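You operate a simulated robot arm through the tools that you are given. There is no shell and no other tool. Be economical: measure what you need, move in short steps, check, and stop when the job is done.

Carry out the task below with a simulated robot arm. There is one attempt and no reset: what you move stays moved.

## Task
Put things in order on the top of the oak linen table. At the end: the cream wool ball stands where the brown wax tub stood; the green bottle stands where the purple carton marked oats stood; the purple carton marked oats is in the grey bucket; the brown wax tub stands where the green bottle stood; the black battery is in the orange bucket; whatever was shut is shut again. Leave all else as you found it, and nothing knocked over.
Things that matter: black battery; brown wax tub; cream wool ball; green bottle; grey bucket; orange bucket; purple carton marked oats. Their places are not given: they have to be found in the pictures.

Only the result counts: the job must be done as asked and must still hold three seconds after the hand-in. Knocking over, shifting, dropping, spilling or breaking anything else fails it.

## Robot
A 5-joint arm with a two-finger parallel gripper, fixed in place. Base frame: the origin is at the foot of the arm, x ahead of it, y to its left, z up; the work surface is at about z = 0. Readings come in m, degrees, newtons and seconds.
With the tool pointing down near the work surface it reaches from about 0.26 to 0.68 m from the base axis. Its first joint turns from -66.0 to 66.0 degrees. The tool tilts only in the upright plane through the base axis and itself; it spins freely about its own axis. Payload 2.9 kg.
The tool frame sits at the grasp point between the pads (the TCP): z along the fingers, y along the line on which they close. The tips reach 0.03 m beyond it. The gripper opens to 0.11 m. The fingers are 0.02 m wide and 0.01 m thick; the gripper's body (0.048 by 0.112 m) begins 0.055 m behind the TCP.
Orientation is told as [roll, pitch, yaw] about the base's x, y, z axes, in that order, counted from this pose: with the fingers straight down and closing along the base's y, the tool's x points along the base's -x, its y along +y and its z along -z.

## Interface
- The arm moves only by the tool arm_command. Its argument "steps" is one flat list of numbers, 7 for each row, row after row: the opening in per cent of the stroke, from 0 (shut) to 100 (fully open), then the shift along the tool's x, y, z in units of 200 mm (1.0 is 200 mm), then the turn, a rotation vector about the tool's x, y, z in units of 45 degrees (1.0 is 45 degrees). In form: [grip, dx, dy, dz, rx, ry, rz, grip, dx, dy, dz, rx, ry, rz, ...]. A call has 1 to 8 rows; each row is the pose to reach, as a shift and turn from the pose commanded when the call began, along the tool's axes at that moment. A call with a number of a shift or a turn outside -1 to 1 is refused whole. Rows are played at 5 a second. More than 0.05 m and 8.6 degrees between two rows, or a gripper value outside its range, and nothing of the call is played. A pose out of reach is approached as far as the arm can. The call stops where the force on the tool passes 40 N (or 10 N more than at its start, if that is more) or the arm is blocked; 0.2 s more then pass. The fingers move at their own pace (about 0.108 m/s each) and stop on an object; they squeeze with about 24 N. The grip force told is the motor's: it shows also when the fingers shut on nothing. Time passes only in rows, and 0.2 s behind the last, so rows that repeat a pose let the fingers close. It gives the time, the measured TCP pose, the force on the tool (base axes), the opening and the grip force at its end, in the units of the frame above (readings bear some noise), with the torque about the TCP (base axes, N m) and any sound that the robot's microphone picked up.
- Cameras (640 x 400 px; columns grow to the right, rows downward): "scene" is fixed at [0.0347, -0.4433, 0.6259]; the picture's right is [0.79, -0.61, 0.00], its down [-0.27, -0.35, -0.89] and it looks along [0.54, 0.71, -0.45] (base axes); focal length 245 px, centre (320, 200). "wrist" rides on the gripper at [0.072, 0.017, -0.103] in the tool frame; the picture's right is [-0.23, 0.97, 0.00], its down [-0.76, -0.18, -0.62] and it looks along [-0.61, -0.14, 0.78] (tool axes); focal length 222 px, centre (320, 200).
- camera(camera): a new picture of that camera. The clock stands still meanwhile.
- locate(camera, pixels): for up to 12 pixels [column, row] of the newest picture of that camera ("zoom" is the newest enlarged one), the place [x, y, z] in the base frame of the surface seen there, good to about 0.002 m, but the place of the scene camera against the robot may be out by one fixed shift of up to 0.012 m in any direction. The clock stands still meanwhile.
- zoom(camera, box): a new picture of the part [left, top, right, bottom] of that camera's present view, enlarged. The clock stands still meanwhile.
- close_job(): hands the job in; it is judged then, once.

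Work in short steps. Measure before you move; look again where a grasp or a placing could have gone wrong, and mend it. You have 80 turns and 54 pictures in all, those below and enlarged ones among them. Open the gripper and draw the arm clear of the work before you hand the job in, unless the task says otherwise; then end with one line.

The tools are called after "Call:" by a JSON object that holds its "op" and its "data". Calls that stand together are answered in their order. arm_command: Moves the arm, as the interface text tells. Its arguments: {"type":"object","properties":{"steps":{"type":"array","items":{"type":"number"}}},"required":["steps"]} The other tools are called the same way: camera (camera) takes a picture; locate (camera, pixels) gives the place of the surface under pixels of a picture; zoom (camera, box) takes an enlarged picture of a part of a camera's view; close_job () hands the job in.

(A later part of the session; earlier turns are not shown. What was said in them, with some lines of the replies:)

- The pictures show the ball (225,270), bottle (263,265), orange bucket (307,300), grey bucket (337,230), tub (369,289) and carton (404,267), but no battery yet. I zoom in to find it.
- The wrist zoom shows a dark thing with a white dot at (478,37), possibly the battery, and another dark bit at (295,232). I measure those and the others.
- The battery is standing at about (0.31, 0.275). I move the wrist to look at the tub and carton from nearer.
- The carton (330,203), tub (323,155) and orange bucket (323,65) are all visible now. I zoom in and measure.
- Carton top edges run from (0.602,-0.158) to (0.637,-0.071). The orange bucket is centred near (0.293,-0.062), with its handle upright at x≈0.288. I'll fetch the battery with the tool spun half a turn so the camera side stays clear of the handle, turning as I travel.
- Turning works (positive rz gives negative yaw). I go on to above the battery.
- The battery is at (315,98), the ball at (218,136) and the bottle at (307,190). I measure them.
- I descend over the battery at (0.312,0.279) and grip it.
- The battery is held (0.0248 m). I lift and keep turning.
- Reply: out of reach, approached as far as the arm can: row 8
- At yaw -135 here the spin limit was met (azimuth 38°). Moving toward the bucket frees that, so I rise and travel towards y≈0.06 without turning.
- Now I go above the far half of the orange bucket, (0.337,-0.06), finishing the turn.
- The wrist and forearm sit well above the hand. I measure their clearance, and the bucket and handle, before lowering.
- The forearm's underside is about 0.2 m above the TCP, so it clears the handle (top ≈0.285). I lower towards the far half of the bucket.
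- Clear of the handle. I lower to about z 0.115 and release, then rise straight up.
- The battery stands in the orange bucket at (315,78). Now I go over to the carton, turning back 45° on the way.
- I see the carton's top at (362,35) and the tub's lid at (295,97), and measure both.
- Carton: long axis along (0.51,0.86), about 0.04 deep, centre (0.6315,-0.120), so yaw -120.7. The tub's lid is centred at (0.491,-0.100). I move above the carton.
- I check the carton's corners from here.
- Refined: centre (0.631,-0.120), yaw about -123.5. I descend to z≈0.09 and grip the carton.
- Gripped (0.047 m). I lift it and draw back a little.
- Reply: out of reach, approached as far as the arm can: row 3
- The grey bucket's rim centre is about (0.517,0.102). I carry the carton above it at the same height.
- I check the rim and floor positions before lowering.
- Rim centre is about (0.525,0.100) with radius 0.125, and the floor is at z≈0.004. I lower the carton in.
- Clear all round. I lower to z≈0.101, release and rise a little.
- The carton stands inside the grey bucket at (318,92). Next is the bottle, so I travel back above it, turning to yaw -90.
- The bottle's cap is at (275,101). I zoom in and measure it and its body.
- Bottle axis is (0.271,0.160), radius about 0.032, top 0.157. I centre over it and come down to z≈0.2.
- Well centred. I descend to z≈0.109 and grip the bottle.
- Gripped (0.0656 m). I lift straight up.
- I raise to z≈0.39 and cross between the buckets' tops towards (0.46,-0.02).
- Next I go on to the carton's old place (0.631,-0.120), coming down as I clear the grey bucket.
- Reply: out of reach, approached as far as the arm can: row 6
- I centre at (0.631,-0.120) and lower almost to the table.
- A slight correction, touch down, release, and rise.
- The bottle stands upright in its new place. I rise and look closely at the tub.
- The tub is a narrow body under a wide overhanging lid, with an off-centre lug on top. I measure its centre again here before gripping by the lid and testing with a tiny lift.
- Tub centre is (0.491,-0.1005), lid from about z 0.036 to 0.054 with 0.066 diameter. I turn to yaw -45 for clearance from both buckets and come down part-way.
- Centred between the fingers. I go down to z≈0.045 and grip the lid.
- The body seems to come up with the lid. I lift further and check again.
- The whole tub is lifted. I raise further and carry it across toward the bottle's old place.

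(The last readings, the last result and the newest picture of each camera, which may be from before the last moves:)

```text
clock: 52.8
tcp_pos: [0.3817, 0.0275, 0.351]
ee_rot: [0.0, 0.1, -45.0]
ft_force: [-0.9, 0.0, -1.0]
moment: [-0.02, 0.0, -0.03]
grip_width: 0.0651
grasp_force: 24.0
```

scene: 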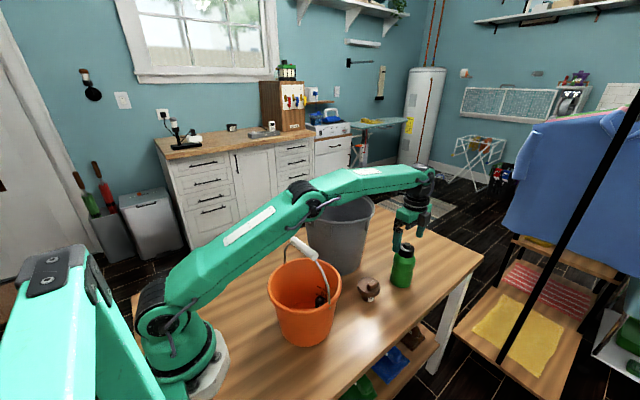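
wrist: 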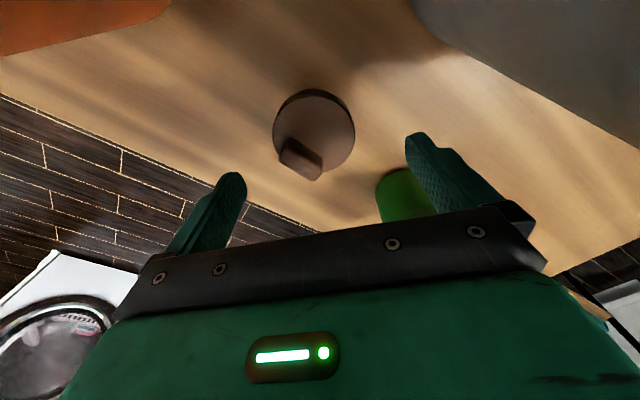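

On to (0.271,0.160), starting to come down there.

Call:
{"op": "arm_command", "data": {"steps": [0, 0.2, 0.02, 0, 0, 0, 0, 0, 0.4, 0.04, 0, 0, 0, 0, 0, 0.6, 0.06, 0, 0, 0, 0, 0, 0.78, 0.077, 0.05, 0, 0, 0, 0, 0.86, 0.077, 0.2, 0, 0, 0, 0, 0.86, 0.077, 0.4, 0, 0, 0, 0, 0.86, 0.077, 0.6, 0, 0, 0, 0, 0.86, 0.077, 0.8, 0, 0, 0]}}

Call:
{"op": "camera", "data": {"camera": "scene"}}

```text
clock: 54.6
tcp_pos: [0.2706, 0.1584, 0.1905]
ee_rot: [0.1, -0.1, -45.0]
ft_force: [0.3, 0.7, -0.8]
moment: [-0.04, -0.01, 0.0]
grip_width: 0.0649
grasp_force: 24.5
```

```text
25 pictures are left
```

scene: 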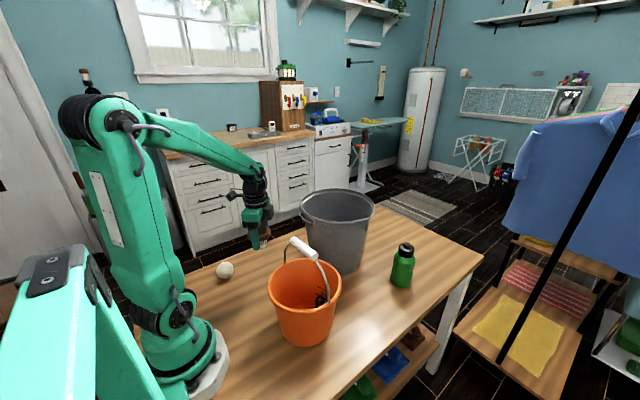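

I lower the tub to nearly touching.

Call:
{"op": "arm_command", "data": {"steps": [0, 0.005, 0.005, 0.15, 0, 0, 0, 0, 0.005, 0.005, 0.3, 0, 0, 0, 0, 0.005, 0.005, 0.45, 0, 0, 0, 0, 0.005, 0.005, 0.58, 0, 0, 0, 0, 0.005, 0.005, 0.67, 0, 0, 0, 0, 0.005, 0.005, 0.715, 0, 0, 0, 0, 0.005, 0.005, 0.715, 0, 0, 0]}}

```text
clock: 56.2
tcp_pos: [0.2715, 0.1614, 0.046]
ee_rot: [0.1, 0.0, -44.9]
ft_force: [-0.7, 0.4, -0.7]
moment: [-0.02, -0.01, -0.03]
grip_width: 0.065
grasp_force: 23.9
```

At z 0.046 the tub is within about 1 mm of the table. I settle it, release and rise.

Call:
{"op": "arm_command", "data": {"steps": [0, 0, 0, 0.006, 0, 0, 0, 0, 0, 0, 0.006, 0, 0, 0, 100, 0, 0, 0.006, 0, 0, 0, 100, 0, 0, 0.006, 0, 0, 0, 100, 0, 0, 0.006, 0, 0, 0, 100, 0, 0, -0.15, 0, 0, 0, 100, 0, 0, -0.35, 0, 0, 0, 100, 0, 0, -0.6, 0, 0, 0]}}

Call:
{"op": "camera", "data": {"camera": "wrist"}}

```text
clock: 58.0
tcp_pos: [0.2713, 0.1597, 0.1696]
ee_rot: [0.0, 0.0, -44.9]
ft_force: [-0.4, -1.1, -0.4]
moment: [0.03, 0.04, -0.01]
grip_width: 0.1102
grasp_force: 0.1
```

```text
24 pictures are left
```

wrist: 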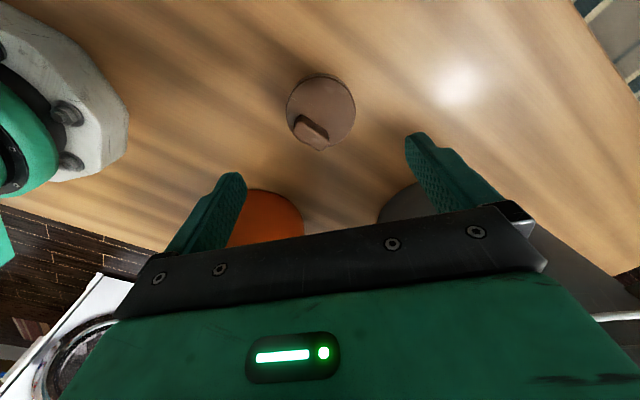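

The tub stands at (321,112). Now the ball: I rise and move over it at about (0.178,0.257).

Call:
{"op": "arm_command", "data": {"steps": [100, 0, 0, -0.2, 0, 0, 0, 100, 0.05, 0, -0.4, 0, 0, 0, 100, 0.25, 0.005, -0.4, 0, 0, 0, 100, 0.45, 0.01, -0.4, 0, 0, 0, 100, 0.6, 0.014, -0.35, 0, 0, 0, 100, 0.67, 0.014, -0.3, 0, 0, 0, 100, 0.67, 0.014, -0.2, 0, 0, 0]}}

Call:
{"op": "camera", "data": {"camera": "wrist"}}

```text
clock: 59.6
tcp_pos: [0.176, 0.2545, 0.2077]
ee_rot: [0.1, 0.0, -44.9]
ft_force: [-0.1, 0.2, 0.8]
moment: [-0.02, -0.04, 0.03]
grip_width: 0.11
grasp_force: 0.0
```

```text
23 pictures are left
```

wrist: 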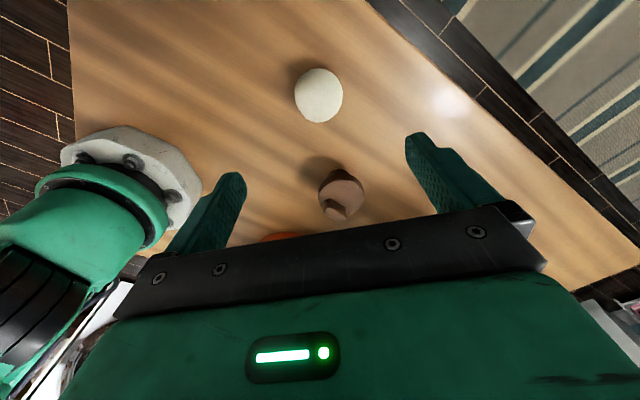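

The ball is at (319,95). I measure its outline and top, and the tub behind it.

Call:
{"op": "locate", "data": {"camera": "wrist", "pixels": [[319, 95], [298, 97], [340, 97], [319, 73], [320, 118], [319, 105], [322, 194], [362, 190], [340, 170]]}}

```text
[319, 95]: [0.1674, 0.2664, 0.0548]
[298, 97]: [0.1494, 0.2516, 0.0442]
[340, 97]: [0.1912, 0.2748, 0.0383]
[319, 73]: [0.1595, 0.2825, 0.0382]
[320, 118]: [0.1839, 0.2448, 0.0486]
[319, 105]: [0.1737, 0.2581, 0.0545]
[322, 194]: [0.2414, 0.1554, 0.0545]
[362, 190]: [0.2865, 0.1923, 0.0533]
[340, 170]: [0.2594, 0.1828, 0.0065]
```

Ball centre is about (0.172,0.260), radius 0.028. I descend over it and grip.

Call:
{"op": "arm_command", "data": {"steps": [100, 0.034, 0.005, 0.15, 0, 0, 0, 100, 0.034, 0.005, 0.35, 0, 0, 0, 100, 0.034, 0.005, 0.55, 0, 0, 0, 100, 0.034, 0.005, 0.72, 0, 0, 0, 100, 0.034, 0.005, 0.855, 0, 0, 0, 80, 0.034, 0.005, 0.855, 0, 0, 0, 0, 0.034, 0.005, 0.855, 0, 0, 0, 0, 0.034, 0.005, 0.855, 0, 0, 0]}}

Call:
{"op": "arm_command", "data": {"steps": [0, 0, 0, -0.1, 0, 0, 0, 0, 0, 0, -0.25, 0, 0, 0, 0, 0, 0, -0.4, 0, 0, 0, 0, 0, 0, -0.6, 0, 0, 0, 0, 0, 0, -0.8, 0, 0, 0, 0, 0, 0, -1.0, 0, 0, 0]}}

```text
clock: 61.4
tcp_pos: [0.1725, 0.2628, 0.0396]
ee_rot: [-0.1, 0.0, -44.9]
ft_force: [0.9, 1.0, 0.3]
moment: [0.01, 0.01, -0.01]
grip_width: 0.056
grasp_force: 24.6
```

```text
clock: 62.8
tcp_pos: [0.1736, 0.2615, 0.238]
ee_rot: [-0.1, 0.0, -45.0]
ft_force: [-0.4, 0.0, -0.7]
moment: [0.03, -0.02, -0.03]
grip_width: 0.0556
grasp_force: 23.6
```

The ball is held (0.056 m). I raise it and carry it back across.

Call:
{"op": "arm_command", "data": {"steps": [0, 0, 0, -0.2, 0, 0, 0, 0, 0, 0, -0.4, 0, 0, 0, 0, -0.05, 0, -0.6, 0, 0, 0, 0, -0.24, 0, -0.6, 0, 0, 0, 0, -0.43, 0, -0.6, 0, 0, 0, 0, -0.62, 0, -0.6, 0, 0, 0, 0, -0.81, 0, -0.6, 0, 0, 0, 0, -1, 0, -0.6, 0, 0, 0]}}

Call:
{"op": "arm_command", "data": {"steps": [0, -0.2, 0, 0, 0, 0, 0, 0, -0.4, 0, 0, 0, 0, 0, 0, -0.6, 0, 0, 0, 0, 0, 0, -0.8, 0, 0, 0, 0, 0, 0, -1, 0, 0, 0, 0, 0]}}

```text
clock: 64.6
tcp_pos: [0.3117, 0.1196, 0.3547]
ee_rot: [0.1, 0.0, -45.0]
ft_force: [0.0, -0.2, -1.0]
moment: [-0.01, 0.01, -0.02]
grip_width: 0.0557
grasp_force: 23.6
```

```text
clock: 65.8
tcp_pos: [0.4574, -0.0209, 0.3565]
ee_rot: [0.0, 0.0, -44.9]
ft_force: [0.0, 0.5, -0.5]
moment: [-0.02, -0.01, 0.0]
grip_width: 0.0559
grasp_force: 24.2
```

I move over the tub's old place (0.491,-0.1005) and descend.

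Call:
{"op": "arm_command", "data": {"steps": [0, -0.2, -0.08, 0, 0, 0, 0, 0, -0.4, -0.163, 0, 0, 0, 0, 0, -0.4, -0.163, 0.2, 0, 0, 0, 0, -0.4, -0.163, 0.4, 0, 0, 0, 0, -0.4, -0.163, 0.6, 0, 0, 0, 0, -0.4, -0.163, 0.8, 0, 0, 0, 0, -0.4, -0.163, 1.0, 0, 0, 0]}}

Call:
{"op": "camera", "data": {"camera": "scene"}}

```text
clock: 67.4
tcp_pos: [0.4885, -0.1004, 0.154]
ee_rot: [0.1, 0.0, -44.9]
ft_force: [-0.2, 0.4, -0.1]
moment: [0.01, 0.03, 0.02]
grip_width: 0.0557
grasp_force: 24.4
```

```text
22 pictures are left
```

scene: 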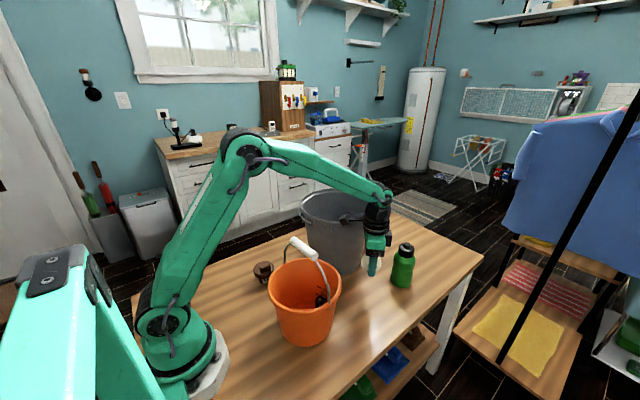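

I lower it to the table height at which it was gripped (about 0.038).

Call:
{"op": "arm_command", "data": {"steps": [0, 0, 0.008, 0.15, 0, 0, 0, 0, 0, 0.008, 0.3, 0, 0, 0, 0, 0, 0.008, 0.43, 0, 0, 0, 0, 0, 0.008, 0.53, 0, 0, 0, 0, 0, 0.008, 0.57, 0, 0, 0, 0, 0, 0.008, 0.57, 0, 0, 0]}}

```text
clock: 68.8
tcp_pos: [0.4896, -0.0997, 0.0389]
ee_rot: [0.0, -0.1, -44.9]
ft_force: [0.7, -1.1, 0.1]
moment: [0.0, -0.01, -0.01]
grip_width: 0.0558
grasp_force: 23.8
```

I ease down a bit more, then open gently in stages and wait before rising.

Call:
{"op": "arm_command", "data": {"steps": [0, 0, 0, 0.005, 0, 0, 0, 0, 0, 0, 0.008, 0, 0, 0, 53, 0, 0, 0.008, 0, 0, 0, 56, 0, 0, 0.008, 0, 0, 0, 60, 0, 0, 0.008, 0, 0, 0, 75, 0, 0, 0.008, 0, 0, 0, 100, 0, 0, 0.008, 0, 0, 0, 100, 0, 0, 0.008, 0, 0, 0]}}

Call:
{"op": "camera", "data": {"camera": "wrist"}}

```text
clock: 70.6
tcp_pos: [0.4905, -0.0986, 0.0394]
ee_rot: [-0.1, 0.1, -45.0]
ft_force: [0.1, 0.8, 0.3]
moment: [0.02, 0.0, 0.0]
grip_width: 0.1101
grasp_force: 0.0
```

```text
21 pictures are left
```

wrist: 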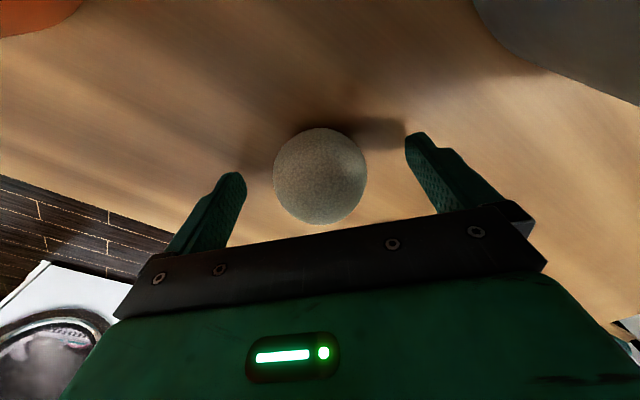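

The ball rests centred between the open fingers at (320,176). I rise straight up and check that it stays.

Call:
{"op": "arm_command", "data": {"steps": [100, 0, 0, -0.1, 0, 0, 0, 100, 0, 0, -0.25, 0, 0, 0, 100, 0, 0, -0.4, 0, 0, 0, 100, 0, 0, -0.6, 0, 0, 0, 100, 0, 0, -0.8, 0, 0, 0, 100, 0, 0, -1.0, 0, 0, 0]}}

Call:
{"op": "arm_command", "data": {"steps": [100, 0, 0, -0.2, 0, 0, 0, 100, 0, 0, -0.4, 0, 0, 0, 100, 0.2, -0.02, -0.6, 0, 0, 0, 100, 0.4, -0.04, -0.7, 0, 0, 0, 100, 0.6, -0.06, -0.8, 0, 0, 0]}}

Call:
{"op": "camera", "data": {"camera": "scene"}}

Call:
{"op": "camera", "data": {"camera": "wrist"}}

```text
clock: 72.0
tcp_pos: [0.4908, -0.1, 0.2409]
ee_rot: [0.0, 0.1, -45.0]
ft_force: [-1.0, -1.1, -1.0]
moment: [-0.03, 0.06, 0.02]
grip_width: 0.1099
grasp_force: 0.1
```

```text
refused: row 3 steps farther than a row can; nothing moved
```

```text
20 pictures are left
```

scene: 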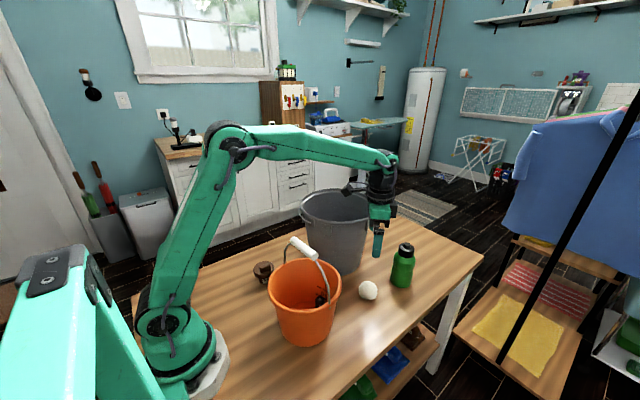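

```text
19 pictures are left
```

wrist: 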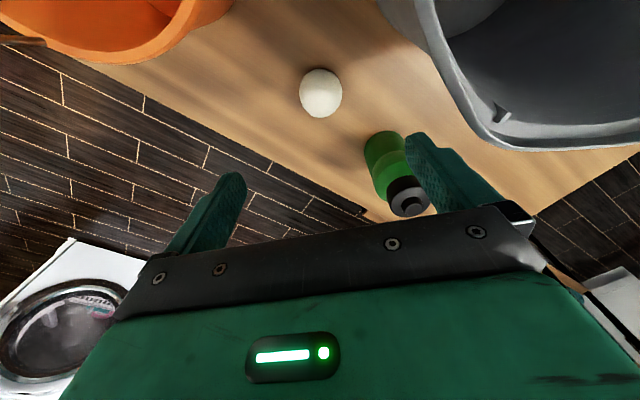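

The ball holds at (368,289) in the scene. I draw the arm up and back.

Call:
{"op": "arm_command", "data": {"steps": [100, 0, 0, -0.2, 0, 0, 0, 100, 0, 0, -0.4, 0, 0, 0, 100, 0, 0, -0.6, 0, 0, 0, 100, 0.2, -0.02, -0.7, 0, 0, 0, 100, 0.4, -0.04, -0.8, 0, 0, 0, 100, 0.6, -0.06, -0.8, 0, 0, 0, 100, 0.8, -0.1, -0.8, 0, 0, 0]}}

Call:
{"op": "zoom", "data": {"camera": "scene", "box": [190, 180, 490, 368]}}

Call:
{"op": "locate", "data": {"camera": "zoom", "pixels": [[380, 230], [155, 185], [455, 175]]}}

```text
clock: 73.6
tcp_pos: [0.3678, 0.0045, 0.3964]
ee_rot: [0.0, 0.0, -45.0]
ft_force: [-0.6, 0.2, -0.8]
moment: [-0.01, -0.02, -0.01]
grip_width: 0.1097
grasp_force: 0.1
```

```text
2.13 times, centred on (340, 274) of scene
```

zoom: 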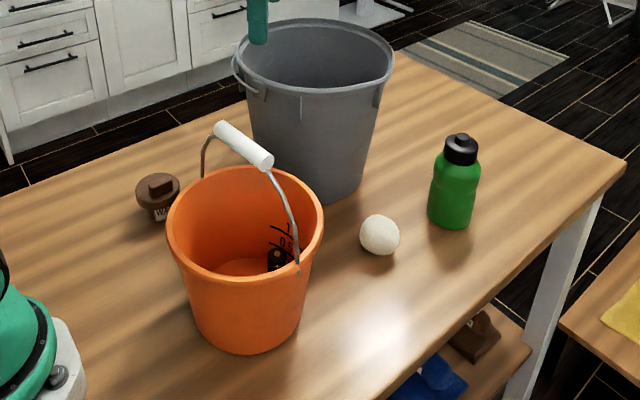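

```text
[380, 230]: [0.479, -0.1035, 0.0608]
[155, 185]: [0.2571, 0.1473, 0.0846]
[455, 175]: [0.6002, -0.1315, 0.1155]
```

Everything stands where asked, but the orange bucket seems a couple of pixels off its first position. I return to the earlier viewing pose to compare it directly.

Call:
{"op": "arm_command", "data": {"steps": [100, 0, -0.062, -0.038, 0, 0, -0.125, 100, 0, -0.124, -0.076, 0, 0, -0.25, 100, 0, -0.186, -0.114, 0, 0, -0.375, 100, 0, -0.248, -0.152, 0, 0, -0.5, 100, 0, -0.31, -0.19, 0, 0, -0.625, 100, -0.005, -0.373, -0.228, 0, 0, -0.75, 100, -0.01, -0.435, -0.266, 0, 0, -0.875, 100, -0.01, -0.497, -0.304, 0, 0, -1]}}

Call:
{"op": "camera", "data": {"camera": "wrist"}}

Call:
{"op": "locate", "data": {"camera": "wrist", "pixels": [[268, 60], [380, 60], [330, 2], [330, 128], [275, 95], [370, 95], [324, 88], [300, 40], [330, 126], [330, 124], [376, 95], [440, 130]]}}

```text
clock: 75.4
tcp_pos: [0.2952, -0.07, 0.4595]
ee_rot: [0.0, 0.0, 0.2]
ft_force: [-0.4, 1.2, 0.5]
moment: [0.01, -0.01, 0.01]
grip_width: 0.1099
grasp_force: 0.2
```

```text
17 pictures are left
```

wrist: 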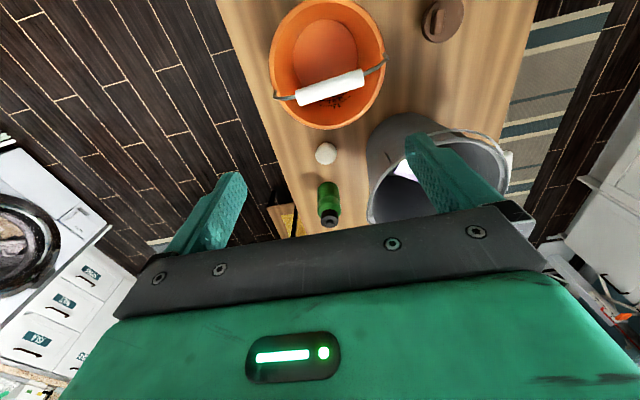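

```text
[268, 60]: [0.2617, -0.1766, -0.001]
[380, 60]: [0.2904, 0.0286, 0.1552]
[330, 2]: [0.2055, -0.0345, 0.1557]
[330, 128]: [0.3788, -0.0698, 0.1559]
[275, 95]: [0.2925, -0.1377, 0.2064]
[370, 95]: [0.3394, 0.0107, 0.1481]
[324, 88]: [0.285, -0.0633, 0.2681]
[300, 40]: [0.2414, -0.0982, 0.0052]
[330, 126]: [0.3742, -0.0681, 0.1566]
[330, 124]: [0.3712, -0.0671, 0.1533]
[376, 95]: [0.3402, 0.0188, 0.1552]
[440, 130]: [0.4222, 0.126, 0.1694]
```

The orange bucket is within about 4 mm of its first place, upright, with the battery in it. The other items stand correctly and the arm is clear with the gripper open, so I hand in.

Call:
{"op": "close_job", "data": {}}

```text
The job is handed in.
```

The five moves are done and the job is handed in; the one flaw I saw is that the orange bucket now stands about 4 mm off its first place, upright. I noticed it only in the last pictures and left it rather than risk a nudge.
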